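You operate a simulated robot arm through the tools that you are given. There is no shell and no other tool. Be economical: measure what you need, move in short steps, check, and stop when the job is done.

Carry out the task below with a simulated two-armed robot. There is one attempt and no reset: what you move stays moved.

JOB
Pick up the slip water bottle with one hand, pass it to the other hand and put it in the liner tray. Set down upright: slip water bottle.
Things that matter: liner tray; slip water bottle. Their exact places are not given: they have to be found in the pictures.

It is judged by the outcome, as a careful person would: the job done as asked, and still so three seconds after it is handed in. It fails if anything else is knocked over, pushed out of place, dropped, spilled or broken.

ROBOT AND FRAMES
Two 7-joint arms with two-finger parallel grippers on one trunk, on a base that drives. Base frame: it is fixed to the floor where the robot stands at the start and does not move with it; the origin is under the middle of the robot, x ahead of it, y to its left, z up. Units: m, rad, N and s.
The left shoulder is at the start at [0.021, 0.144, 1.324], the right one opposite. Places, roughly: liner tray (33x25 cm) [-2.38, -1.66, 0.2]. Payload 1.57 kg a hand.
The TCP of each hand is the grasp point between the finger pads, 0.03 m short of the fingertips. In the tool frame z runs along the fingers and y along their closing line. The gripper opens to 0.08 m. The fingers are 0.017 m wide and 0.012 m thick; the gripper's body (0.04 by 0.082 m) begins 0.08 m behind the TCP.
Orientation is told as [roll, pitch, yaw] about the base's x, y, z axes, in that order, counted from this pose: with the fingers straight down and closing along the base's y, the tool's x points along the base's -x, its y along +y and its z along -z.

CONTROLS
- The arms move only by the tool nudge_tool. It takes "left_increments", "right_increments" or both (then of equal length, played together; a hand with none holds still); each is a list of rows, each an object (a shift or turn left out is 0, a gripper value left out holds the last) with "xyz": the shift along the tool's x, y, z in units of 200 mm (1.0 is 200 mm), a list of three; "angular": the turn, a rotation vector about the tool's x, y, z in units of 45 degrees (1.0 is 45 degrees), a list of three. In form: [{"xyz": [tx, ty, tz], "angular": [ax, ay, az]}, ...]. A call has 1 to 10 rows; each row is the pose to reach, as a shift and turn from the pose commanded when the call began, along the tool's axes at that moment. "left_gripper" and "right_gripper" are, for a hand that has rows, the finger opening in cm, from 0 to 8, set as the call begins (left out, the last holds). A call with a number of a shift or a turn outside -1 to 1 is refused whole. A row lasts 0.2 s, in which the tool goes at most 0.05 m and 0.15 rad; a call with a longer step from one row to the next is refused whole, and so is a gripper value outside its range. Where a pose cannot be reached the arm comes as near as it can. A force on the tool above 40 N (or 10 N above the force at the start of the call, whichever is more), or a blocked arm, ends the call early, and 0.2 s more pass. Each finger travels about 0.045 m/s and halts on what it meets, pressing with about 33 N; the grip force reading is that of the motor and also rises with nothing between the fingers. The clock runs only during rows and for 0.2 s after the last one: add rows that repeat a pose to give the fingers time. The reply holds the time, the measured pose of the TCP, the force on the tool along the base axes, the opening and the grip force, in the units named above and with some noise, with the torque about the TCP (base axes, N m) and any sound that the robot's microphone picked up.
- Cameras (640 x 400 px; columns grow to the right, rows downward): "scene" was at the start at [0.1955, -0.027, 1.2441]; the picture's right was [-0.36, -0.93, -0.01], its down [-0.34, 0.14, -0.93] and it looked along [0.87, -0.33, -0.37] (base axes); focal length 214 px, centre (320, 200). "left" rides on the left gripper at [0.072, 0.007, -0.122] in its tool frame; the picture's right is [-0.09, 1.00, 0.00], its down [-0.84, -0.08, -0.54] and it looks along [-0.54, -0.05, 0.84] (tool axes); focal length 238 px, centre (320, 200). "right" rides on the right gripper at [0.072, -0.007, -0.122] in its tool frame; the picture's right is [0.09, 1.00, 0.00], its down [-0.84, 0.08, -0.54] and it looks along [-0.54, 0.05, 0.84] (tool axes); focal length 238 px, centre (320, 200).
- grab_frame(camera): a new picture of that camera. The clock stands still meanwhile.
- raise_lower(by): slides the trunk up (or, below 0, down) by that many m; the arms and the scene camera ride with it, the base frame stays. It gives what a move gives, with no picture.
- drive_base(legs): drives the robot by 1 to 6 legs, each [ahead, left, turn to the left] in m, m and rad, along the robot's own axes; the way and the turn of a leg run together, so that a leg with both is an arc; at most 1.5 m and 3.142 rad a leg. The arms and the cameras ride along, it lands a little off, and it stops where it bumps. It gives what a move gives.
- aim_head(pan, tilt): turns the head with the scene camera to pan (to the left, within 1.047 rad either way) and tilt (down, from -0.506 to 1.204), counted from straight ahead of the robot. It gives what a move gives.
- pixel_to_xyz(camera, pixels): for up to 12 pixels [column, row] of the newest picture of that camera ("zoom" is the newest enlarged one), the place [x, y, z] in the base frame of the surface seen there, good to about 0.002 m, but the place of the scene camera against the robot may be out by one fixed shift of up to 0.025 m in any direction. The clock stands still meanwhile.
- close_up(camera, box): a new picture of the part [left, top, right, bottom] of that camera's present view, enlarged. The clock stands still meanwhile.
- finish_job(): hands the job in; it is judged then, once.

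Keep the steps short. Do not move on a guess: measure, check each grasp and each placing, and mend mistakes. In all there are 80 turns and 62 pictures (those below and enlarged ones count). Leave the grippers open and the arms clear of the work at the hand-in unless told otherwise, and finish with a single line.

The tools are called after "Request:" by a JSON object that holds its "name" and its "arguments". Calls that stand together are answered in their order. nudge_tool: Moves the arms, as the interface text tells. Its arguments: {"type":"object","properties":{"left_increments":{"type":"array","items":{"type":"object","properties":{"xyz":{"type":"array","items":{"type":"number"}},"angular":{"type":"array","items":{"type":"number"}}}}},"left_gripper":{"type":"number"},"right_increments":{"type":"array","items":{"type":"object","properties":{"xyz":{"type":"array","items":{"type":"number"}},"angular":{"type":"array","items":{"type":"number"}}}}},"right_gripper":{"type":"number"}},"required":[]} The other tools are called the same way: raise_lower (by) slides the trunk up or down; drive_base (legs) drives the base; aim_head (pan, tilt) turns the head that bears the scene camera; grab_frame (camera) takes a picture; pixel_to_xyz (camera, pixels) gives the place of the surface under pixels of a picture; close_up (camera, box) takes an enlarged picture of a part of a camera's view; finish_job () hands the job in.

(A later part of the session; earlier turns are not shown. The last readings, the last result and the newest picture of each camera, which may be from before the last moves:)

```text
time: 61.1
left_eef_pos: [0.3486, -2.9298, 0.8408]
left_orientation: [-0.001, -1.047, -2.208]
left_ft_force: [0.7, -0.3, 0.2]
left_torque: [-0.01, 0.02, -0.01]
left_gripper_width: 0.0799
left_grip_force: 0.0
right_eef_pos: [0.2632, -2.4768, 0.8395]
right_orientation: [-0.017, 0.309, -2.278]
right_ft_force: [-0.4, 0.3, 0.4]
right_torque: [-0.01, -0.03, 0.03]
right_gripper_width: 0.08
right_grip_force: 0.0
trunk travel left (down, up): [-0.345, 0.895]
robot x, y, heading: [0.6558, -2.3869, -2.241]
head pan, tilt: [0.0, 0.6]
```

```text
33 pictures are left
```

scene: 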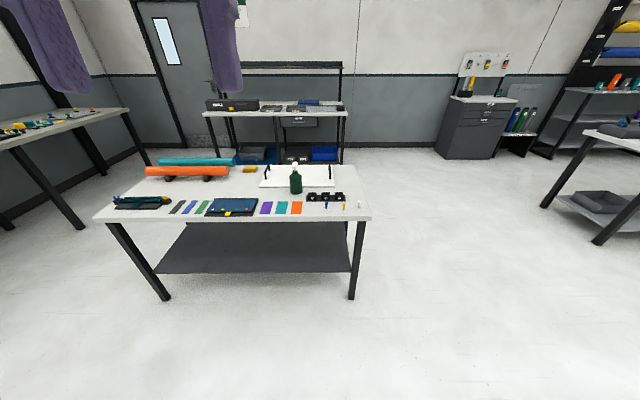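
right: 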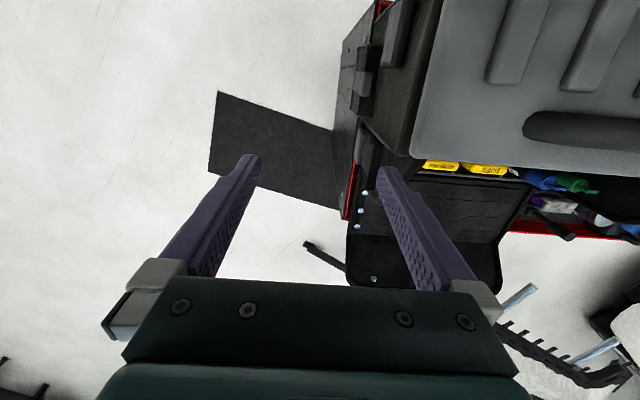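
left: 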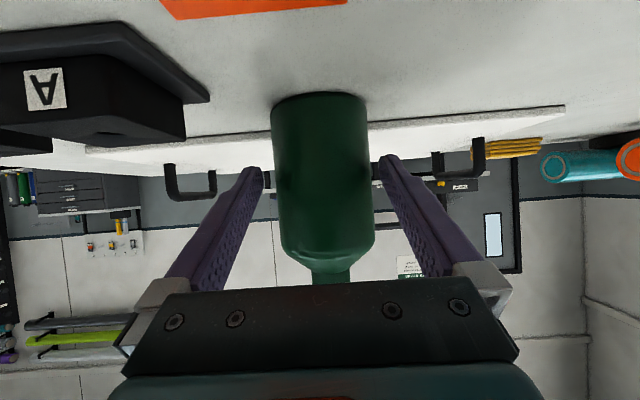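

The bottle is at columns 272–372 and the fingers' inner edges at 263–379, so it's centred. I'll move the last 0.038 m forward and then close the gripper.

Request:
{"name": "nudge_tool", "arguments": {"left_increments": [{"xyz": [-0.047, 0.002, 0.082]}, {"xyz": [-0.095, 0.004, 0.165]}, {"xyz": [-0.095, 0.004, 0.165]}]}}

Request:
{"name": "nudge_tool", "arguments": {"left_increments": [{"xyz": [0, 0, 0]}, {"xyz": [0, 0, 0]}, {"xyz": [0, 0, 0]}], "left_gripper": 5.5}}

Request:
{"name": "grab_frame", "arguments": {"camera": "left"}}

```text
time: 61.9
left_eef_pos: [0.3287, -2.959, 0.8414]
left_orientation: [0.003, -1.046, -2.212]
left_ft_force: [0.0, 0.5, 0.4]
left_torque: [-0.01, 0.01, -0.01]
left_gripper_width: 0.08
left_grip_force: 0.1
right_eef_pos: [0.2628, -2.477, 0.8383]
right_orientation: [-0.017, 0.308, -2.277]
right_ft_force: [0.1, 0.3, -0.7]
right_torque: [0.03, 0.01, -0.04]
right_gripper_width: 0.08
right_grip_force: 0.2
trunk travel left (down, up): [-0.345, 0.895]
robot x, y, heading: [0.662, -2.3889, -2.244]
head pan, tilt: [0.0, 0.6]
```

```text
time: 62.7
left_eef_pos: [0.3289, -2.9599, 0.842]
left_orientation: [0.001, -1.047, -2.21]
left_ft_force: [1.0, 0.8, 1.4]
left_torque: [-0.14, -0.17, -0.05]
left_gripper_width: 0.0711
left_grip_force: 34.9
right_eef_pos: [0.2623, -2.478, 0.8392]
right_orientation: [-0.017, 0.309, -2.277]
right_ft_force: [-0.1, 0.2, 0.6]
right_torque: [0.01, -0.03, 0.05]
right_gripper_width: 0.0803
right_grip_force: 0.0
trunk travel left (down, up): [-0.345, 0.895]
robot x, y, heading: [0.6597, -2.3932, -2.241]
head pan, tilt: [0.0, 0.6]
```

```text
32 pictures are left
```

left: 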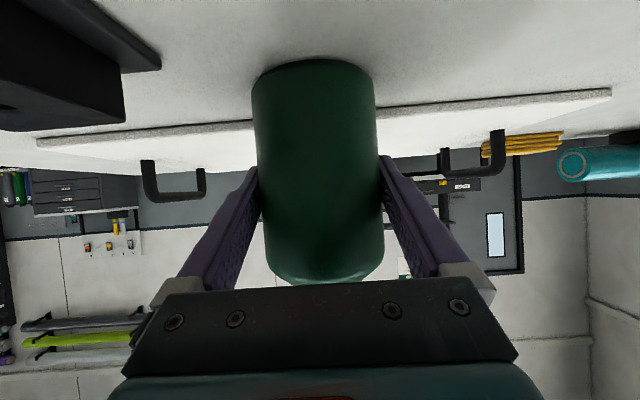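

The gripper stopped on the bottle at 0.071 m and about 35 N. I'll lift with the trunk, 0.12 m straight up.

Request:
{"name": "raise_lower", "arguments": {"by": 0.12}}

Request:
{"name": "grab_frame", "arguments": {"camera": "left"}}

```text
time: 63.1
left_eef_pos: [0.329, -2.9609, 0.8414]
left_orientation: [0.004, -1.03, -2.209]
left_ft_force: [-8.5, -5.3, -2.4]
left_torque: [0.27, -0.58, 1.0]
left_gripper_width: 0.0708
left_grip_force: 45.7
right_eef_pos: [0.2604, -2.478, 0.8488]
right_orientation: [-0.019, 0.308, -2.278]
right_ft_force: [0.7, -0.6, -0.5]
right_torque: [-0.01, 0.02, -0.03]
right_gripper_width: 0.0799
right_grip_force: 0.0
trunk travel left (down, up): [-0.353, 0.887]
robot x, y, heading: [0.6585, -2.3879, -2.243]
head pan, tilt: [0.0, 0.6]
stopped: the force on the tool passed its limit at 53 N (the readings are from after the stop); the commanded pose is now the measured one
```

```text
31 pictures are left
```

left: 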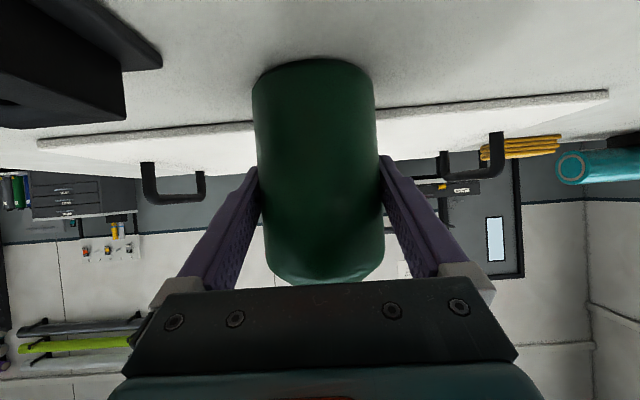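

The lift stopped at 53 N with the bottle still on the table. I'll try a slow, small lift with the arm and watch the vertical force.

Request:
{"name": "nudge_tool", "arguments": {"left_increments": [{"xyz": [-0.013, 0, -0.0075]}, {"xyz": [-0.026, 0, -0.015]}, {"xyz": [-0.039, 0, -0.0225]}, {"xyz": [-0.052, 0, -0.03]}, {"xyz": [-0.065, 0, -0.0375]}, {"xyz": [-0.078, 0, -0.045]}]}}

```text
time: 63.7
left_eef_pos: [0.3301, -2.9598, 0.8409]
left_orientation: [0.003, -1.019, -2.205]
left_ft_force: [-12.2, -8.3, -6.6]
left_torque: [-0.62, 0.07, 0.83]
left_gripper_width: 0.0707
left_grip_force: 45.0
right_eef_pos: [0.2587, -2.4764, 0.8493]
right_orientation: [-0.018, 0.307, -2.28]
right_ft_force: [0.0, 0.8, 0.6]
right_torque: [0.0, -0.03, -0.03]
right_gripper_width: 0.08
right_grip_force: 0.0
trunk travel left (down, up): [-0.353, 0.887]
robot x, y, heading: [0.6583, -2.3882, -2.238]
head pan, tilt: [0.0, 0.6]
stopped in row 3 (left hand): the force on the tool passed its limit at 43 N (the readings are from after the stop); the commanded pose is now the measured one
```

Something is still holding it down. I'll look with the scene camera at the bottle, the fingers and what surrounds them.

Request:
{"name": "aim_head", "arguments": {"pan": 0.1, "tilt": 0.75}}

Request:
{"name": "aim_head", "arguments": {"pan": 0.1, "tilt": 0.75}}

Request:
{"name": "grab_frame", "arguments": {"camera": "scene"}}

```text
time: 64.4
left_eef_pos: [0.3288, -2.9597, 0.8429]
left_orientation: [0.004, -1.019, -2.207]
left_ft_force: [-14.3, -11.8, -9.9]
left_torque: [-0.09, 0.2, -0.23]
left_gripper_width: 0.0706
left_grip_force: 44.6
right_eef_pos: [0.2584, -2.4781, 0.8485]
right_orientation: [-0.02, 0.308, -2.278]
right_ft_force: [0.1, 0.7, 0.0]
right_torque: [-0.01, 0.04, 0.05]
right_gripper_width: 0.0799
right_grip_force: 0.0
trunk travel left (down, up): [-0.353, 0.887]
robot x, y, heading: [0.6583, -2.3925, -2.244]
head pan, tilt: [0.099, 0.75]
```

```text
time: 65.0
left_eef_pos: [0.3294, -2.9603, 0.8414]
left_orientation: [0.003, -1.018, -2.209]
left_ft_force: [-16.6, -12.5, -12.4]
left_torque: [-0.09, 0.22, -0.27]
left_gripper_width: 0.0705
left_grip_force: 45.4
right_eef_pos: [0.26, -2.4781, 0.8481]
right_orientation: [-0.019, 0.307, -2.279]
right_ft_force: [0.1, 0.6, -1.2]
right_torque: [0.01, -0.01, 0.0]
right_gripper_width: 0.08
right_grip_force: 0.1
trunk travel left (down, up): [-0.353, 0.887]
robot x, y, heading: [0.6578, -2.3882, -2.243]
head pan, tilt: [0.099, 0.75]
```

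```text
30 pictures are left
```

scene: 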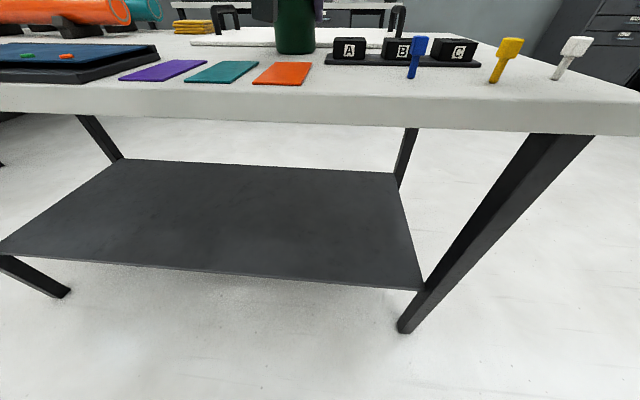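

The steady pull runs along the fingers, and the bottle doesn't move even under 20 N sideways, so it seems fixed to the table. Before forcing anything, I'll release it, back the hand off along its fingers, and read the labels on the other bottles.

Request:
{"name": "nudge_tool", "arguments": {"left_increments": [{"xyz": [0, 0, 0]}, {"xyz": [0, 0, 0]}, {"xyz": [0, 0, 0]}, {"xyz": [0, 0, 0]}], "left_gripper": 8}}

Request:
{"name": "grab_frame", "arguments": {"camera": "left"}}

```text
time: 66.0
left_eef_pos: [0.3314, -2.9584, 0.8413]
left_orientation: [0.008, -1.018, -2.209]
left_ft_force: [0.2, 0.3, 1.0]
left_torque: [0.01, -0.01, 0.02]
left_gripper_width: 0.0801
left_grip_force: 0.0
right_eef_pos: [0.2627, -2.4777, 0.847]
right_orientation: [-0.019, 0.309, -2.278]
right_ft_force: [-0.2, -0.3, -0.1]
right_torque: [-0.04, 0.02, 0.0]
right_gripper_width: 0.0801
right_grip_force: 0.0
trunk travel left (down, up): [-0.353, 0.887]
robot x, y, heading: [0.6573, -2.3897, -2.244]
head pan, tilt: [0.099, 0.75]
```

```text
29 pictures are left
```

left: 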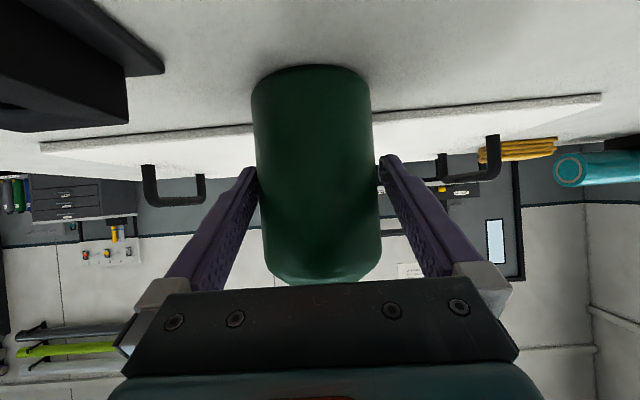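

Released and the force is zero; the bottle hasn't moved. I'll retract along the fingers, then back the robot off 0.4 m.

Request:
{"name": "nudge_tool", "arguments": {"left_increments": [{"xyz": [0, -0.008, -0.2]}, {"xyz": [0, -0.008, -0.4]}, {"xyz": [0, -0.008, -0.6]}]}}

Request:
{"name": "drive_base", "arguments": {"legs": [[-0.5, 0, 0]]}}

Request:
{"name": "raise_lower", "arguments": {"by": 0.3}}

Request:
{"name": "aim_head", "arguments": {"pan": -0.4, "tilt": 0.3}}

Request:
{"name": "aim_head", "arguments": {"pan": -0.4, "tilt": 0.3}}

Request:
{"name": "grab_frame", "arguments": {"camera": "scene"}}

```text
time: 66.8
left_eef_pos: [0.3922, -2.8765, 0.901]
left_orientation: [0.008, -1.015, -2.21]
left_ft_force: [0.3, -0.2, 0.7]
left_torque: [0.02, 0.01, -0.03]
left_gripper_width: 0.08
left_grip_force: 0.1
right_eef_pos: [0.262, -2.4776, 0.848]
right_orientation: [-0.02, 0.31, -2.279]
right_ft_force: [0.3, -0.4, 0.0]
right_torque: [-0.01, 0.02, 0.0]
right_gripper_width: 0.0801
right_grip_force: 0.0
trunk travel left (down, up): [-0.353, 0.887]
robot x, y, heading: [0.6585, -2.3911, -2.237]
head pan, tilt: [0.099, 0.75]
```

```text
time: 69.8
left_eef_pos: [0.7029, -2.4842, 0.9023]
left_orientation: [0.007, -1.016, -2.214]
left_ft_force: [-0.3, -0.8, 0.7]
left_torque: [0.02, 0.01, 0.0]
left_gripper_width: 0.08
left_grip_force: 0.0
right_eef_pos: [0.5742, -2.0839, 0.8476]
right_orientation: [-0.018, 0.308, -2.282]
right_ft_force: [0.8, -0.6, -0.4]
right_torque: [-0.02, 0.04, -0.02]
right_gripper_width: 0.0799
right_grip_force: 0.1
trunk travel left (down, up): [-0.353, 0.887]
robot x, y, heading: [0.9691, -2.0001, -2.243]
head pan, tilt: [0.099, 0.75]
```

```text
time: 72.8
left_eef_pos: [0.7027, -2.4827, 1.2018]
left_orientation: [0.006, -1.018, -2.213]
left_ft_force: [1.1, 0.0, 0.0]
left_torque: [0.01, -0.06, -0.01]
left_gripper_width: 0.0801
left_grip_force: 0.1
right_eef_pos: [0.5737, -2.0842, 1.1468]
right_orientation: [-0.019, 0.31, -2.283]
right_ft_force: [0.0, -0.9, -0.3]
right_torque: [0.0, -0.02, -0.02]
right_gripper_width: 0.0799
right_grip_force: 0.1
trunk travel left (down, up): [-0.653, 0.587]
robot x, y, heading: [0.9693, -1.9997, -2.246]
head pan, tilt: [0.099, 0.75]
```

```text
time: 73.7
left_eef_pos: [0.702, -2.4831, 1.2024]
left_orientation: [0.008, -1.022, -2.214]
left_ft_force: [1.1, -0.2, 0.0]
left_torque: [0.02, -0.04, 0.05]
left_gripper_width: 0.08
left_grip_force: 0.1
right_eef_pos: [0.5748, -2.0834, 1.1474]
right_orientation: [-0.02, 0.307, -2.283]
right_ft_force: [0.1, -0.4, 0.2]
right_torque: [0.02, 0.0, 0.0]
right_gripper_width: 0.0801
right_grip_force: 0.1
trunk travel left (down, up): [-0.653, 0.587]
robot x, y, heading: [0.9705, -1.9973, -2.249]
head pan, tilt: [-0.4, 0.3]
```

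```text
time: 74.3
left_eef_pos: [0.7022, -2.483, 1.2015]
left_orientation: [0.007, -1.019, -2.213]
left_ft_force: [0.6, -0.4, 0.6]
left_torque: [-0.01, 0.0, 0.02]
left_gripper_width: 0.0801
left_grip_force: 0.1
right_eef_pos: [0.5746, -2.0827, 1.148]
right_orientation: [-0.019, 0.307, -2.285]
right_ft_force: [0.9, 0.2, 0.2]
right_torque: [-0.01, 0.03, 0.01]
right_gripper_width: 0.08
right_grip_force: 0.2
trunk travel left (down, up): [-0.653, 0.587]
robot x, y, heading: [0.9732, -1.9965, -2.247]
head pan, tilt: [-0.4, 0.3]
```

```text
28 pictures are left
```

scene: 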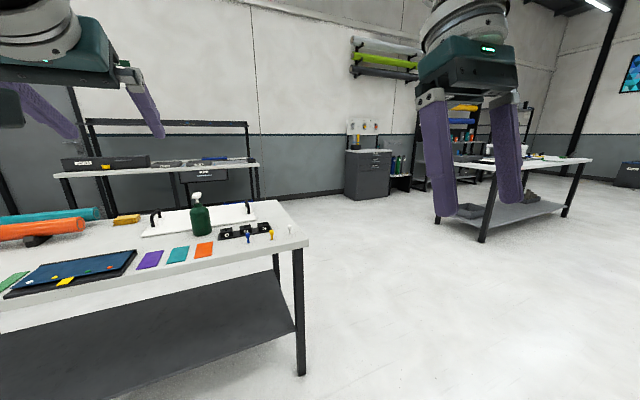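

I'll zoom in on the background bottles around (398,165) and on the shelf behind the far table.

Request:
{"name": "close_up", "arguments": {"camera": "scene", "box": [366, 142, 430, 182]}}

Request:
{"name": "pixel_to_xyz", "arguments": {"camera": "zoom", "pixels": [[255, 160], [315, 160], [370, 160], [300, 320]]}}

```text
10.00 times, centred on (398, 162) of scene
```

zoom: 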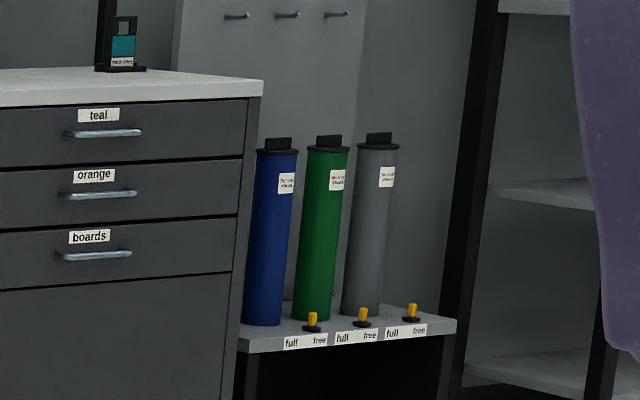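

```text
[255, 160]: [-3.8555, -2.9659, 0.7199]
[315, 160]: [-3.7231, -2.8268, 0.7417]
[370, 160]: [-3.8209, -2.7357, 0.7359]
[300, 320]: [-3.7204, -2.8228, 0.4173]
```

Those are tall canisters labelled for liner, so they aren't the bottle. I'll look over the other benches for another candidate: left bench first, then the far table.

Request:
{"name": "aim_head", "arguments": {"pan": 0.7, "tilt": 0.3}}

Request:
{"name": "aim_head", "arguments": {"pan": 0.7, "tilt": 0.3}}

Request:
{"name": "grab_frame", "arguments": {"camera": "scene"}}

Request:
{"name": "aim_head", "arguments": {"pan": -1.0, "tilt": 0.3}}

Request:
{"name": "aim_head", "arguments": {"pan": -1.0, "tilt": 0.3}}

Request:
{"name": "grab_frame", "arguments": {"camera": "scene"}}

```text
time: 75.6
left_eef_pos: [0.7017, -2.4826, 1.2027]
left_orientation: [0.007, -1.017, -2.215]
left_ft_force: [0.2, 0.4, -1.1]
left_torque: [0.0, 0.03, 0.03]
left_gripper_width: 0.0803
left_grip_force: 0.1
right_eef_pos: [0.5747, -2.0825, 1.1472]
right_orientation: [-0.018, 0.31, -2.285]
right_ft_force: [-0.4, 0.1, -0.6]
right_torque: [0.02, 0.0, 0.03]
right_gripper_width: 0.0801
right_grip_force: 0.2
trunk travel left (down, up): [-0.653, 0.587]
robot x, y, heading: [0.9699, -1.9974, -2.247]
head pan, tilt: [0.7, 0.3]
```

```text
time: 76.2
left_eef_pos: [0.7026, -2.4826, 1.2027]
left_orientation: [0.007, -1.019, -2.213]
left_ft_force: [-1.0, 0.0, 0.2]
left_torque: [-0.07, 0.0, 0.03]
left_gripper_width: 0.0802
left_grip_force: 0.0
right_eef_pos: [0.5737, -2.0832, 1.1458]
right_orientation: [-0.021, 0.31, -2.282]
right_ft_force: [-0.5, -0.4, 0.7]
right_torque: [-0.01, 0.03, 0.0]
right_gripper_width: 0.08
right_grip_force: 0.0
trunk travel left (down, up): [-0.653, 0.587]
robot x, y, heading: [0.9657, -1.9962, -2.247]
head pan, tilt: [0.7, 0.3]
```

```text
26 pictures are left
```

scene: 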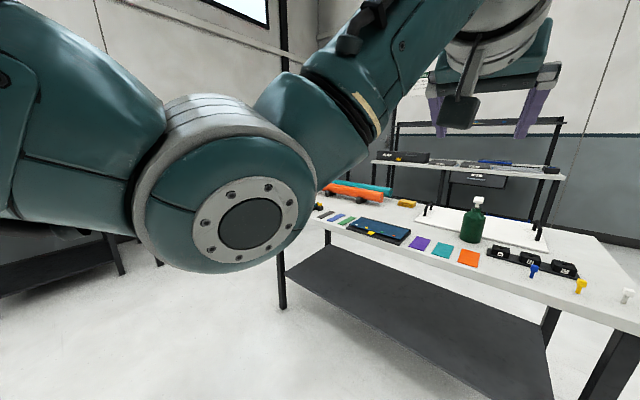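

```text
time: 78.0
left_eef_pos: [0.7019, -2.4826, 1.2032]
left_orientation: [0.009, -1.019, -2.213]
left_ft_force: [0.5, 0.0, 0.6]
left_torque: [0.0, 0.0, 0.01]
left_gripper_width: 0.0803
left_grip_force: 0.0
right_eef_pos: [0.5755, -2.0835, 1.1468]
right_orientation: [-0.018, 0.309, -2.282]
right_ft_force: [-0.1, -0.2, 0.7]
right_torque: [-0.05, -0.03, 0.02]
right_gripper_width: 0.0799
right_grip_force: 0.1
trunk travel left (down, up): [-0.653, 0.587]
robot x, y, heading: [0.9709, -1.999, -2.249]
head pan, tilt: [-1.0, 0.3]
```

```text
time: 78.6
left_eef_pos: [0.7024, -2.4828, 1.2024]
left_orientation: [0.007, -1.021, -2.212]
left_ft_force: [0.1, 0.1, -0.1]
left_torque: [0.0, -0.01, 0.01]
left_gripper_width: 0.0797
left_grip_force: 0.0
right_eef_pos: [0.5743, -2.084, 1.1467]
right_orientation: [-0.019, 0.308, -2.282]
right_ft_force: [-0.2, 0.3, -0.4]
right_torque: [-0.01, -0.02, -0.05]
right_gripper_width: 0.0802
right_grip_force: 0.1
trunk travel left (down, up): [-0.653, 0.587]
robot x, y, heading: [0.9691, -2.0006, -2.247]
head pan, tilt: [-1.0, 0.3]
```

```text
25 pictures are left
```

scene: 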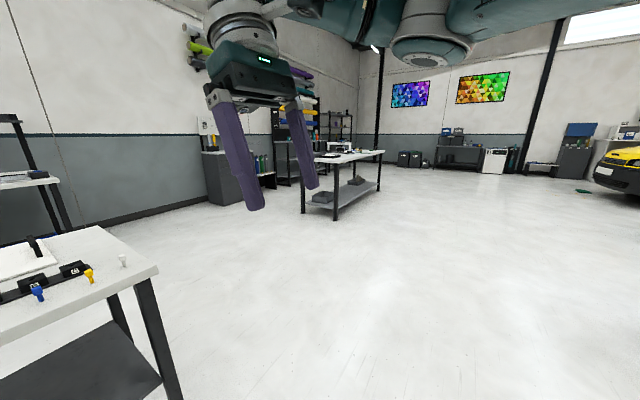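

I see no other pump bottle here. I'll strafe right about 3.2 m along the free floor to look at the far table, its trays, and the shelf bottles behind it.

Request:
{"name": "drive_base", "arguments": {"legs": [[0, -1.2, 0], [0, -1.2, 0], [0, -0.8, 0]]}}

Request:
{"name": "aim_head", "arguments": {"pan": 0.0, "tilt": 0.4}}

Request:
{"name": "aim_head", "arguments": {"pan": 0.0, "tilt": 0.4}}

Request:
{"name": "grab_frame", "arguments": {"camera": "scene"}}

```text
time: 94.2
left_eef_pos: [-1.7694, -0.4491, 1.2022]
left_orientation: [0.006, -1.018, -2.237]
left_ft_force: [0.0, 0.0, 0.7]
left_torque: [0.03, 0.03, 0.01]
left_gripper_width: 0.0799
left_grip_force: 0.1
right_eef_pos: [-1.8884, -0.0458, 1.1476]
right_orientation: [-0.019, 0.308, -2.307]
right_ft_force: [-0.2, 0.0, -0.4]
right_torque: [0.0, 0.01, -0.05]
right_gripper_width: 0.0801
right_grip_force: 0.1
trunk travel left (down, up): [-0.653, 0.587]
robot x, y, heading: [-1.4911, 0.0255, -2.266]
head pan, tilt: [-1.0, 0.3]
```

```text
time: 95.4
left_eef_pos: [-1.7702, -0.4484, 1.2034]
left_orientation: [0.008, -1.019, -2.238]
left_ft_force: [-0.2, 0.5, 0.2]
left_torque: [0.02, 0.03, -0.03]
left_gripper_width: 0.0799
left_grip_force: 0.1
right_eef_pos: [-1.8888, -0.0461, 1.1475]
right_orientation: [-0.018, 0.309, -2.307]
right_ft_force: [-1.2, -0.7, 0.0]
right_torque: [0.01, -0.02, 0.01]
right_gripper_width: 0.0797
right_grip_force: 0.0
trunk travel left (down, up): [-0.653, 0.587]
robot x, y, heading: [-1.4919, 0.0274, -2.269]
head pan, tilt: [0.0, 0.4]
```

```text
time: 96.0
left_eef_pos: [-1.7703, -0.4473, 1.2022]
left_orientation: [0.008, -1.018, -2.238]
left_ft_force: [-0.3, -0.3, 0.6]
left_torque: [0.0, -0.05, 0.0]
left_gripper_width: 0.08
left_grip_force: 0.1
right_eef_pos: [-1.8881, -0.0452, 1.1473]
right_orientation: [-0.019, 0.31, -2.307]
right_ft_force: [0.0, 0.3, 0.8]
right_torque: [0.03, 0.01, -0.02]
right_gripper_width: 0.08
right_grip_force: 0.1
trunk travel left (down, up): [-0.653, 0.587]
robot x, y, heading: [-1.4906, 0.028, -2.267]
head pan, tilt: [0.0, 0.4]
```

```text
24 pictures are left
```

scene: 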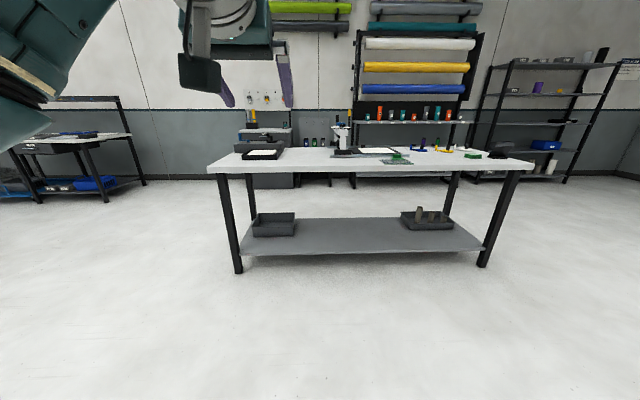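

The far table is in full view, with the liner tray on its lower shelf at (274,225). I'll zoom in on the table top and shelf bottles, then on the tray.

Request:
{"name": "close_up", "arguments": {"camera": "scene", "box": [340, 85, 500, 185]}}

Request:
{"name": "close_up", "arguments": {"camera": "scene", "box": [210, 130, 370, 280]}}

Request:
{"name": "pixel_to_xyz", "arguments": {"camera": "scene", "pixels": [[254, 222], [295, 218], [252, 236], [294, 235], [274, 228], [350, 245], [240, 268], [482, 262], [215, 168], [525, 167], [274, 214], [255, 215]]}}

```text
4.00 times, centred on (420, 135) of scene
```

zoom: 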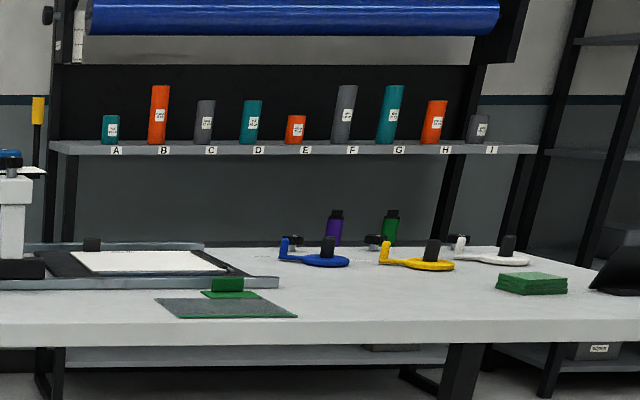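

```text
2.67 times, centred on (290, 205) of scene
```

zoom: 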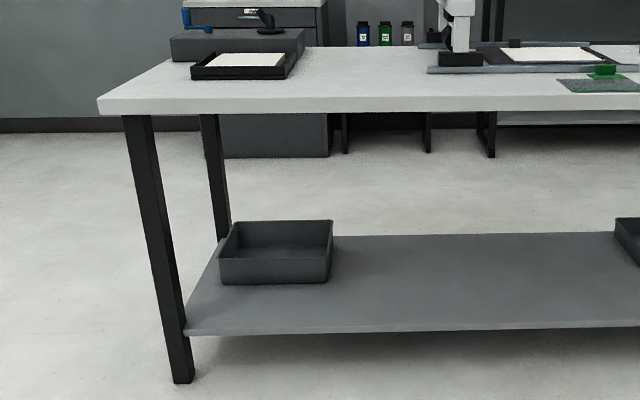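

```text
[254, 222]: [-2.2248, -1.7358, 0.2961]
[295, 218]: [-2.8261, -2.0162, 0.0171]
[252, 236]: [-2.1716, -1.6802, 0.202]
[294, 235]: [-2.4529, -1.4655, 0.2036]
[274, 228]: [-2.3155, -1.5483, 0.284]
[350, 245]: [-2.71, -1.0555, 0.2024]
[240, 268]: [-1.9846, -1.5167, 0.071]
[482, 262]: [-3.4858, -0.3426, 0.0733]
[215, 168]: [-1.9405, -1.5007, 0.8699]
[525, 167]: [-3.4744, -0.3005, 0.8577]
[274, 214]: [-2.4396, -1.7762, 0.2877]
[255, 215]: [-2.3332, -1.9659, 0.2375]
```

The remaining bottles there are labelled canisters too. The green pump bottle may be a fixed prop, and I noticed another bench with coloured bottles near the wrapped car. I'll drive to the middle of the room to check it.

Request:
{"name": "drive_base", "arguments": {"legs": [[0, 0, 2.267], [0.65, -0.65, 0], [0.65, -0.65, 0], [1.4, 0.1, 0], [0, 0, 0.6]]}}

Request:
{"name": "aim_head", "arguments": {"pan": 0.0, "tilt": 0.25}}

Request:
{"name": "grab_frame", "arguments": {"camera": "scene"}}

```text
time: 118.9
left_eef_pos: [1.604, -0.8871, 1.2028]
left_orientation: [0.007, -1.019, 0.584]
left_ft_force: [0.0, 0.7, 0.4]
left_torque: [0.02, 0.0, 0.0]
left_gripper_width: 0.0801
left_grip_force: 0.0
right_eef_pos: [1.5899, -1.3077, 1.1469]
right_orientation: [-0.02, 0.309, 0.516]
right_ft_force: [0.3, 0.1, -0.4]
right_torque: [0.02, -0.01, -0.01]
right_gripper_width: 0.0798
right_grip_force: 0.1
trunk travel left (down, up): [-0.653, 0.587]
robot x, y, heading: [1.1893, -1.2533, 0.556]
head pan, tilt: [0.0, 0.4]
```

```text
time: 119.6
left_eef_pos: [1.6039, -0.888, 1.2012]
left_orientation: [0.006, -1.016, 0.584]
left_ft_force: [0.3, 0.6, -0.2]
left_torque: [-0.01, -0.02, 0.0]
left_gripper_width: 0.0801
left_grip_force: 0.1
right_eef_pos: [1.5902, -1.3073, 1.1459]
right_orientation: [-0.019, 0.31, 0.517]
right_ft_force: [0.3, 0.6, -0.4]
right_torque: [-0.02, 0.01, 0.03]
right_gripper_width: 0.0799
right_grip_force: 0.0
trunk travel left (down, up): [-0.653, 0.587]
robot x, y, heading: [1.1869, -1.2527, 0.553]
head pan, tilt: [0.0, 0.25]
```

```text
21 pictures are left
```

scene: 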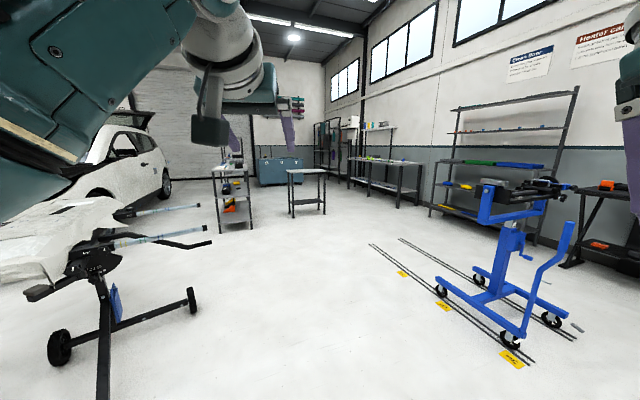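

I can see a shelf cart at (230,180) and a bench with items at (375,160). I'll zoom in on both.

Request:
{"name": "close_up", "arguments": {"camera": "scene", "box": [200, 130, 296, 235]}}

Request:
{"name": "close_up", "arguments": {"camera": "scene", "box": [320, 110, 432, 180]}}

```text
3.81 times, centred on (248, 182) of scene
```

zoom: 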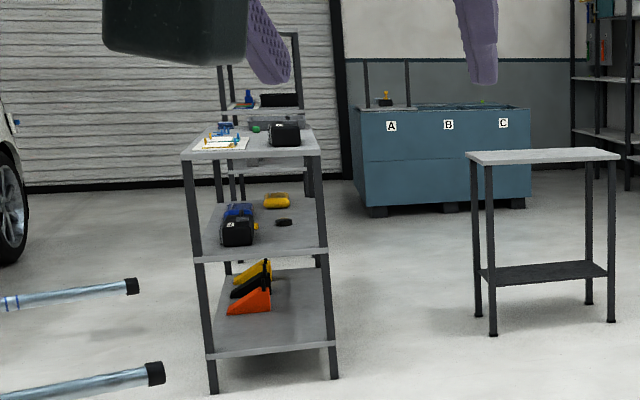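

```text
5.71 times, centred on (376, 145) of scene
```

zoom: 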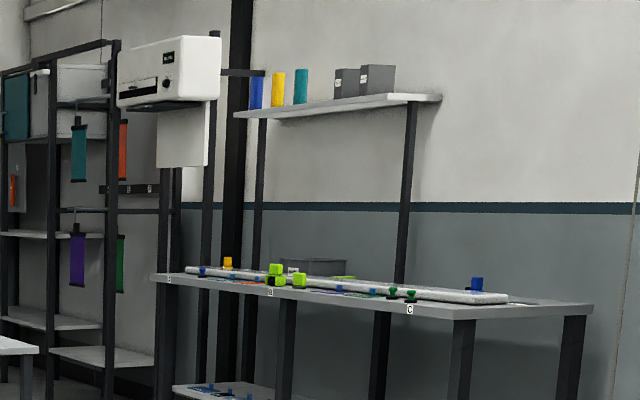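

No bottle on either one. At the start I saw a small holder with a white round top on the robot-side face of the tool cart, so I'll drive round to view that side.

Request:
{"name": "drive_base", "arguments": {"legs": [[0, 0, -0.556], [-1.05, 0, 0], [-1.05, 0, 0], [0, 1.35, 0]]}}

Request:
{"name": "aim_head", "arguments": {"pan": 0.0, "tilt": 0.5}}

Request:
{"name": "grab_frame", "arguments": {"camera": "scene"}}

```text
time: 138.0
left_eef_pos: [-0.3406, 0.219, 1.2024]
left_orientation: [0.007, -1.016, 0.019]
left_ft_force: [0.7, 0.2, -0.7]
left_torque: [-0.01, -0.02, -0.04]
left_gripper_width: 0.0795
left_grip_force: 0.0
right_eef_pos: [-0.5789, -0.1257, 1.1474]
right_orientation: [-0.02, 0.309, -0.052]
right_ft_force: [0.3, 0.1, -0.4]
right_torque: [-0.02, -0.02, 0.01]
right_gripper_width: 0.0799
right_grip_force: 0.0
trunk travel left (down, up): [-0.653, 0.587]
robot x, y, heading: [-0.8894, 0.1297, -0.016]
head pan, tilt: [0.0, 0.25]
```

```text
time: 138.8
left_eef_pos: [-0.3413, 0.2204, 1.2018]
left_orientation: [0.007, -1.016, 0.017]
left_ft_force: [-0.7, -0.9, -1.4]
left_torque: [0.0, 0.0, 0.01]
left_gripper_width: 0.0801
left_grip_force: 0.1
right_eef_pos: [-0.5798, -0.127, 1.1469]
right_orientation: [-0.02, 0.31, -0.052]
right_ft_force: [0.8, -0.7, 0.3]
right_torque: [-0.01, 0.0, -0.02]
right_gripper_width: 0.0801
right_grip_force: 0.0
trunk travel left (down, up): [-0.653, 0.587]
robot x, y, heading: [-0.8917, 0.1334, -0.017]
head pan, tilt: [0.0, 0.499]
```

```text
18 pictures are left
```

scene: 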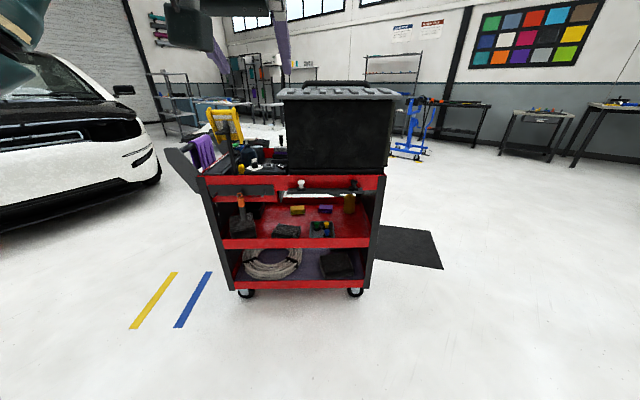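

A full tool cart is in view, with items on its top and on its red shelves. I'll zoom in.

Request:
{"name": "close_up", "arguments": {"camera": "scene", "box": [190, 130, 390, 300]}}

Request:
{"name": "pixel_to_xyz", "arguments": {"camera": "scene", "pixels": [[349, 203], [240, 205], [320, 232], [300, 185], [300, 244], [225, 244], [368, 244], [325, 180]]}}

```text
2.35 times, centred on (290, 215) of scene
```

zoom: 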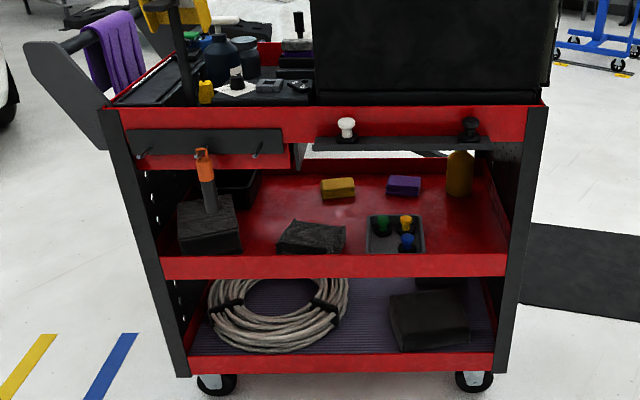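

```text
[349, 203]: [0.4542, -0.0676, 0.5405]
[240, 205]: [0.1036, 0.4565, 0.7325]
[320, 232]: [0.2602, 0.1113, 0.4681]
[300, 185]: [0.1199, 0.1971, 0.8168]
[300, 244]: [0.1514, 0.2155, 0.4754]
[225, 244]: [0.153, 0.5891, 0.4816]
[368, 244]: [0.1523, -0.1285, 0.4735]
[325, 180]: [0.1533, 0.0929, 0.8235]
```

There are bottle candidates: a dark bottle on the cart top at zoom (220,55), and a yellow one at the back of the red shelf at zoom (459,172). I'll zoom in on both.

Request:
{"name": "close_up", "arguments": {"camera": "scene", "box": [245, 128, 325, 178]}}

Request:
{"name": "close_up", "arguments": {"camera": "scene", "box": [310, 180, 390, 245]}}

```text
8.00 times, centred on (285, 153) of scene
```

zoom: 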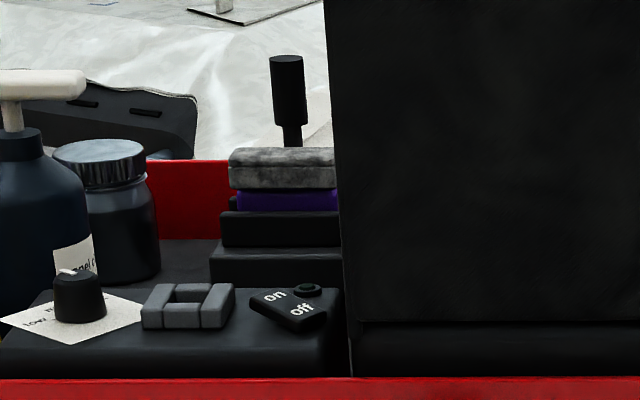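

```text
6.15 times, centred on (350, 212) of scene
```

zoom: 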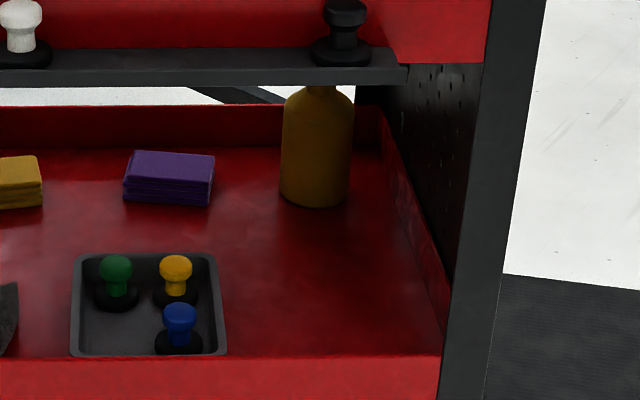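

There's a navy pump bottle here with a label. I'll zoom in on it.

Request:
{"name": "close_up", "arguments": {"camera": "scene", "box": [228, 130, 276, 180]}}

Request:
{"name": "pixel_to_xyz", "arguments": {"camera": "zoom", "pixels": [[250, 200], [250, 100], [330, 270]]}}

```text
8.00 times, centred on (252, 155) of scene
```

zoom: 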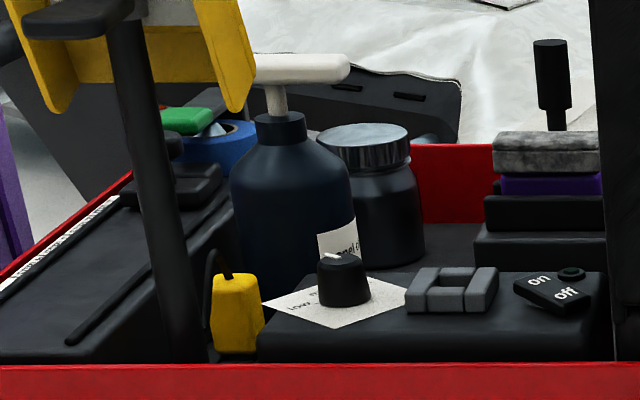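

```text
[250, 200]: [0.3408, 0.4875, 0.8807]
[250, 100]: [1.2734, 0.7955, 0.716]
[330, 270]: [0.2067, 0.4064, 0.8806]
```

The label appears to read "panel c…", so the navy one is probably panel cleaner. The amber bottle on the cart's middle shelf, near (0.47,-0.07), is unidentified. I'll go round to the cart's far side to see it and its label.

Request:
{"name": "drive_base", "arguments": {"legs": [[0, -1.4, 0], [1.1, 0, 0], [1.1, 0, 0], [0, 0.55, 0], [0, 0, 2.65]]}}

Request:
{"name": "aim_head", "arguments": {"pan": 0.0, "tilt": 0.6}}

Request:
{"name": "grab_frame", "arguments": {"camera": "scene"}}

```text
time: 165.3
left_eef_pos: [0.7906, -0.588, 1.202]
left_orientation: [0.006, -1.018, 2.628]
left_ft_force: [0.4, 0.1, 0.1]
left_torque: [0.01, 0.01, -0.01]
left_gripper_width: 0.0799
left_grip_force: 0.0
right_eef_pos: [1.1726, -0.4109, 1.1466]
right_orientation: [-0.021, 0.308, 2.558]
right_ft_force: [0.0, -0.1, 0.1]
right_torque: [-0.01, 0.0, 0.02]
right_gripper_width: 0.0799
right_grip_force: 0.1
trunk travel left (down, up): [-0.653, 0.587]
robot x, y, heading: [1.3049, -0.7909, 2.596]
head pan, tilt: [0.0, 0.499]
```

```text
time: 165.9
left_eef_pos: [0.7909, -0.5885, 1.2019]
left_orientation: [0.006, -1.018, 2.628]
left_ft_force: [0.1, 1.1, 0.9]
left_torque: [0.0, 0.02, 0.0]
left_gripper_width: 0.0801
left_grip_force: 0.0
right_eef_pos: [1.1708, -0.4121, 1.1471]
right_orientation: [-0.019, 0.308, 2.558]
right_ft_force: [0.4, -0.3, -0.2]
right_torque: [0.02, 0.01, -0.01]
right_gripper_width: 0.08
right_grip_force: 0.0
trunk travel left (down, up): [-0.653, 0.587]
robot x, y, heading: [1.3038, -0.7924, 2.596]
head pan, tilt: [0.0, 0.6]
```

```text
13 pictures are left
```

scene: 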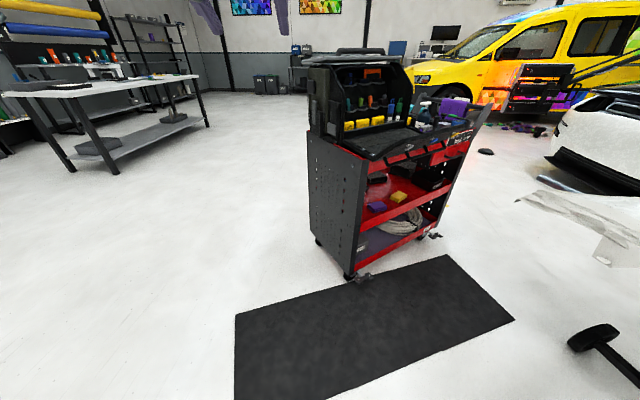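

The middle shelf is open on this side, with the amber bottle partly hidden behind the post near (378,185). I'll zoom in.

Request:
{"name": "close_up", "arguments": {"camera": "scene", "box": [345, 110, 475, 230]}}

```text
3.33 times, centred on (410, 170) of scene
```

zoom: 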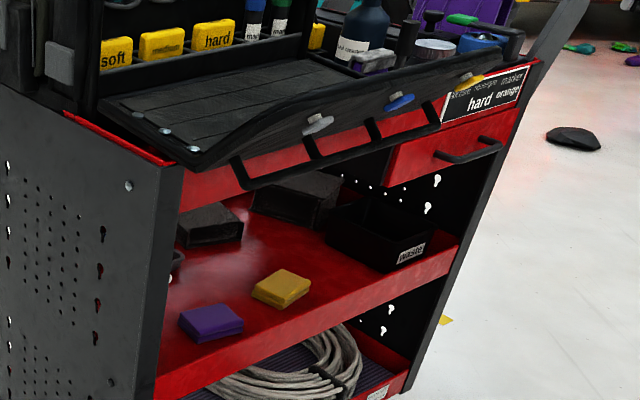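

The amber bottle is hidden from here. The navy bottle's label shows at zoom (352,45), so I'll zoom in to read it.

Request:
{"name": "close_up", "arguments": {"camera": "scene", "box": [437, 108, 469, 136]}}

```text
14.29 times, centred on (453, 122) of scene
```

zoom: 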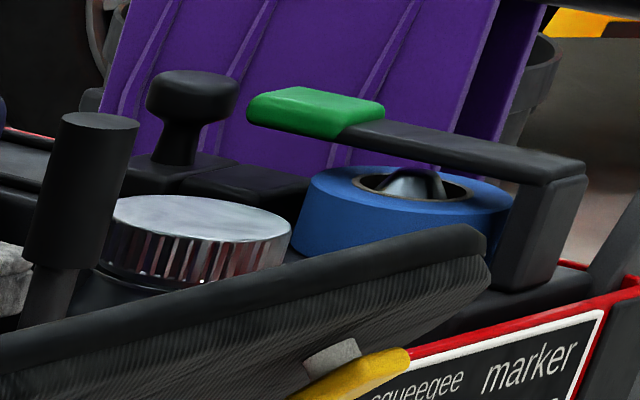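

I mis-mapped that crop. The label is at scene pixel (420,123), so I'll try again.

Request:
{"name": "close_up", "arguments": {"camera": "scene", "box": [406, 110, 438, 130]}}

Request:
{"name": "pixel_to_xyz", "arguments": {"camera": "zoom", "pixels": [[300, 60], [320, 260], [250, 260], [390, 260]]}}

```text
16.00 times, centred on (422, 120) of scene
```

zoom: 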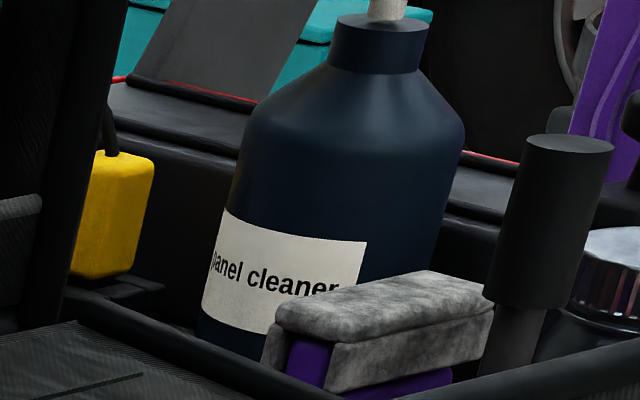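

```text
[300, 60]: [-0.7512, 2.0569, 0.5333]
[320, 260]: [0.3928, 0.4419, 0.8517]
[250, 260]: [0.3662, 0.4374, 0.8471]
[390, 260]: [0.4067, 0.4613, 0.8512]
```

The navy bottle is "panel cleaner", so it isn't the target. To view the amber bottle square-on, I'll first measure the cart post, the mat and the stand leg so I can move safely.

Request:
{"name": "pixel_to_xyz", "arguments": {"camera": "scene", "pixels": [[235, 318], [514, 320], [450, 256], [345, 272], [430, 232], [592, 335], [636, 370], [600, 255], [372, 215], [395, 205], [375, 250], [355, 175]]}}

```text
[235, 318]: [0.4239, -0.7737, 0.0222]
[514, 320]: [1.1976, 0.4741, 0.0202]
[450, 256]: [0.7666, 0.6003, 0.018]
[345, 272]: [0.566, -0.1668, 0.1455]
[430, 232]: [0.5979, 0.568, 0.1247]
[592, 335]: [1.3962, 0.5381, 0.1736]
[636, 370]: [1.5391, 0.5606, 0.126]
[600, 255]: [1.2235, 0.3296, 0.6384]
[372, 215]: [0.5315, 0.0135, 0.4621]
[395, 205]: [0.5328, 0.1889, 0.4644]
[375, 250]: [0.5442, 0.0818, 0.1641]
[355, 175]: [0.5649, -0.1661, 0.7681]
```

The shelf is open toward +x (edge x≈0.56, corner post y≈-0.166), and the amber bottle stands about 5 cm inside at roughly (0.49,-0.07). The bumper stand is on +y, so the right hand gives more room. I'll shift the base and pitch the right hand forward.

Request:
{"name": "drive_base", "arguments": {"legs": [[0, 0, 0.404], [-0.04, -0.345, 0]]}}

Request:
{"name": "nudge_tool", "arguments": {"right_increments": [{"angular": [0, -0.16, 0]}, {"angular": [0, -0.32, 0]}, {"angular": [0, -0.48, 0]}, {"angular": [0, -0.64, 0]}, {"angular": [0, -0.8, 0]}, {"angular": [0, -0.96, 0]}]}}

Request:
{"name": "nudge_tool", "arguments": {"right_increments": [{"angular": [0, -0.16, 0]}, {"angular": [0, -0.32, 0]}, {"angular": [0, -0.48, 0]}, {"angular": [0, -0.64, 0]}, {"angular": [0, -0.75, 0]}]}}

```text
time: 169.4
left_eef_pos: [0.8409, -0.4717, 1.2021]
left_orientation: [0.006, -1.018, 3.032]
left_ft_force: [1.1, 0.1, 0.1]
left_torque: [0.0, 0.01, 0.02]
left_gripper_width: 0.0798
left_grip_force: 0.1
right_eef_pos: [1.1206, -0.1581, 1.1467]
right_orientation: [-0.019, 0.308, 2.963]
right_ft_force: [0.6, 0.3, 0.3]
right_torque: [0.02, 0.0, 0.0]
right_gripper_width: 0.08
right_grip_force: 0.0
trunk travel left (down, up): [-0.653, 0.587]
robot x, y, heading: [1.3946, -0.4582, 3.001]
head pan, tilt: [0.0, 0.6]
```

```text
time: 171.0
left_eef_pos: [0.8413, -0.4718, 1.2017]
left_orientation: [0.006, -1.019, 3.03]
left_ft_force: [0.4, -0.4, -0.1]
left_torque: [0.01, 0.0, 0.02]
left_gripper_width: 0.0801
left_grip_force: 0.0
right_eef_pos: [1.132, -0.1574, 1.1236]
right_orientation: [-0.037, -0.353, 2.981]
right_ft_force: [-0.3, 0.6, 0.1]
right_torque: [0.01, 0.02, 0.03]
right_gripper_width: 0.08
right_grip_force: 0.1
trunk travel left (down, up): [-0.653, 0.587]
robot x, y, heading: [1.3948, -0.4544, 3.002]
head pan, tilt: [0.0, 0.6]
stopped in row 6 (right hand): the arm was blocked; the commanded pose is now the measured one
```

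```text
time: 172.2
left_eef_pos: [0.8413, -0.4707, 1.2022]
left_orientation: [0.008, -1.018, 3.032]
left_ft_force: [-1.1, -0.9, -0.3]
left_torque: [-0.01, 0.02, -0.01]
left_gripper_width: 0.0802
left_grip_force: 0.0
right_eef_pos: [1.0775, -0.1203, 1.1135]
right_orientation: [-0.06, -0.943, 3.016]
right_ft_force: [1.5, 1.0, 0.1]
right_torque: [0.01, -0.01, -0.01]
right_gripper_width: 0.0799
right_grip_force: 0.1
right hand out of reach, approached as far as the arm can: row 2, 3, 4, 5
trunk travel left (down, up): [-0.653, 0.587]
robot x, y, heading: [1.3915, -0.4548, 2.999]
head pan, tilt: [0.0, 0.6]
```

The right hand now points forward, 36° below horizontal. I'll lower the trunk 0.55 and look through the right camera.

Request:
{"name": "raise_lower", "arguments": {"by": -0.4}}

Request:
{"name": "raise_lower", "arguments": {"by": -0.15}}

Request:
{"name": "grab_frame", "arguments": {"camera": "right"}}

```text
time: 176.0
left_eef_pos: [0.842, -0.4716, 0.8014]
left_orientation: [0.007, -1.017, 3.031]
left_ft_force: [0.4, 0.6, 0.8]
left_torque: [0.0, 0.02, 0.02]
left_gripper_width: 0.0802
left_grip_force: 0.0
right_eef_pos: [1.076, -0.121, 0.7118]
right_orientation: [-0.058, -0.944, 3.016]
right_ft_force: [-0.7, 0.5, 0.3]
right_torque: [0.02, -0.02, -0.02]
right_gripper_width: 0.0801
right_grip_force: 0.1
trunk travel left (down, up): [-0.253, 0.987]
robot x, y, heading: [1.3944, -0.4566, 3.002]
head pan, tilt: [0.0, 0.6]
```

```text
time: 177.8
left_eef_pos: [0.8408, -0.4712, 0.6528]
left_orientation: [0.009, -1.018, 3.034]
left_ft_force: [0.5, -0.1, 0.3]
left_torque: [0.0, 0.01, 0.03]
left_gripper_width: 0.08
left_grip_force: 0.0
right_eef_pos: [1.076, -0.1199, 0.5629]
right_orientation: [-0.059, -0.942, 3.016]
right_ft_force: [0.4, -0.6, -0.2]
right_torque: [0.0, 0.0, 0.01]
right_gripper_width: 0.0799
right_grip_force: 0.0
trunk travel left (down, up): [-0.103, 1.137]
robot x, y, heading: [1.3967, -0.4551, 3.0]
head pan, tilt: [0.0, 0.6]
```

```text
9 pictures are left
```

right: 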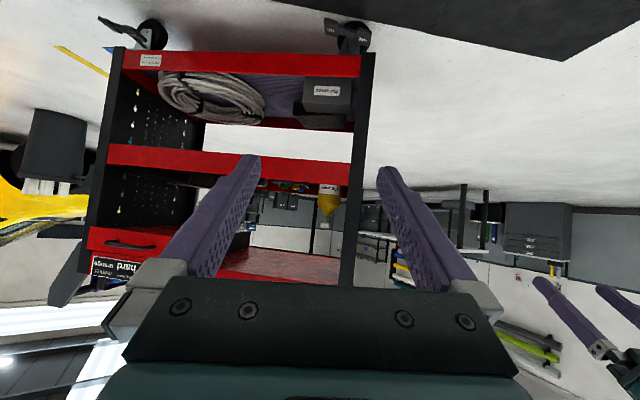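

The amber bottle is at (330,200), upside down, and it has a white label at (330,189). I'll zoom in to read it and measure the bottle.

Request:
{"name": "close_up", "arguments": {"camera": "right", "box": [306, 175, 354, 235]}}

Request:
{"name": "pixel_to_xyz", "arguments": {"camera": "right", "pixels": [[330, 189], [321, 200], [326, 200], [330, 200], [335, 200], [339, 200], [329, 213], [329, 225], [300, 182], [300, 175], [345, 230], [357, 200]]}}

```text
6.67 times, centred on (330, 205) of right
```

zoom: 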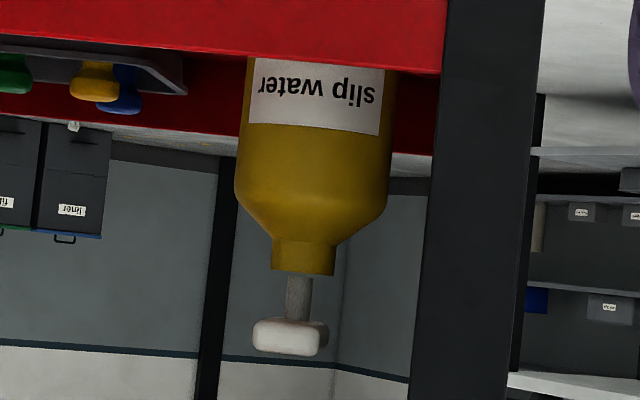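

```text
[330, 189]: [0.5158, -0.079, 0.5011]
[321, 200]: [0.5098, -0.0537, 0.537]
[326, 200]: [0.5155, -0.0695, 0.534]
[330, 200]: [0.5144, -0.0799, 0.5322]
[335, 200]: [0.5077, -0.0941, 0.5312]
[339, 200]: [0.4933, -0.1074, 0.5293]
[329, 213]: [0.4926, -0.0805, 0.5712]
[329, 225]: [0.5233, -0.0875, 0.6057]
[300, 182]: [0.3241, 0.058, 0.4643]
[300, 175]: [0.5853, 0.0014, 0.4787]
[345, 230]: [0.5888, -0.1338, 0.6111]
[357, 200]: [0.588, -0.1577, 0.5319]
```

The label reads "slip water", so the amber bottle is the target. Its axis is at (0.481,-0.074), shelf z≈0.464, radius ≈0.0345; the post's inner edge is at y≈-0.134. I'll extend the right hand 0.1 m and yaw it about 0.35 rad so it comes in from the side away from the post.

Request:
{"name": "nudge_tool", "arguments": {"right_increments": [{"xyz": [-0.098, 0, 0.135], "angular": [-0.12, -0.045, -0.087]}, {"xyz": [-0.196, 0, 0.27], "angular": [-0.24, -0.09, -0.175]}, {"xyz": [-0.294, 0, 0.405], "angular": [-0.36, -0.134, -0.262]}, {"xyz": [-0.294, 0, 0.405], "angular": [-0.36, -0.134, -0.262]}], "right_gripper": 8}}

```text
time: 178.8
left_eef_pos: [0.8429, -0.4717, 0.6523]
left_orientation: [0.007, -1.018, 3.032]
left_ft_force: [0.7, 0.3, -1.0]
left_torque: [-0.01, 0.02, -0.03]
left_gripper_width: 0.0803
left_grip_force: 0.1
right_eef_pos: [0.9776, -0.1028, 0.5629]
right_orientation: [-0.101, -1.032, -2.877]
right_ft_force: [-0.9, 0.4, 0.7]
right_torque: [-0.01, 0.0, 0.02]
right_gripper_width: 0.0801
right_grip_force: 0.0
trunk travel left (down, up): [-0.103, 1.137]
robot x, y, heading: [1.3944, -0.4574, 3.0]
head pan, tilt: [0.0, 0.6]
```

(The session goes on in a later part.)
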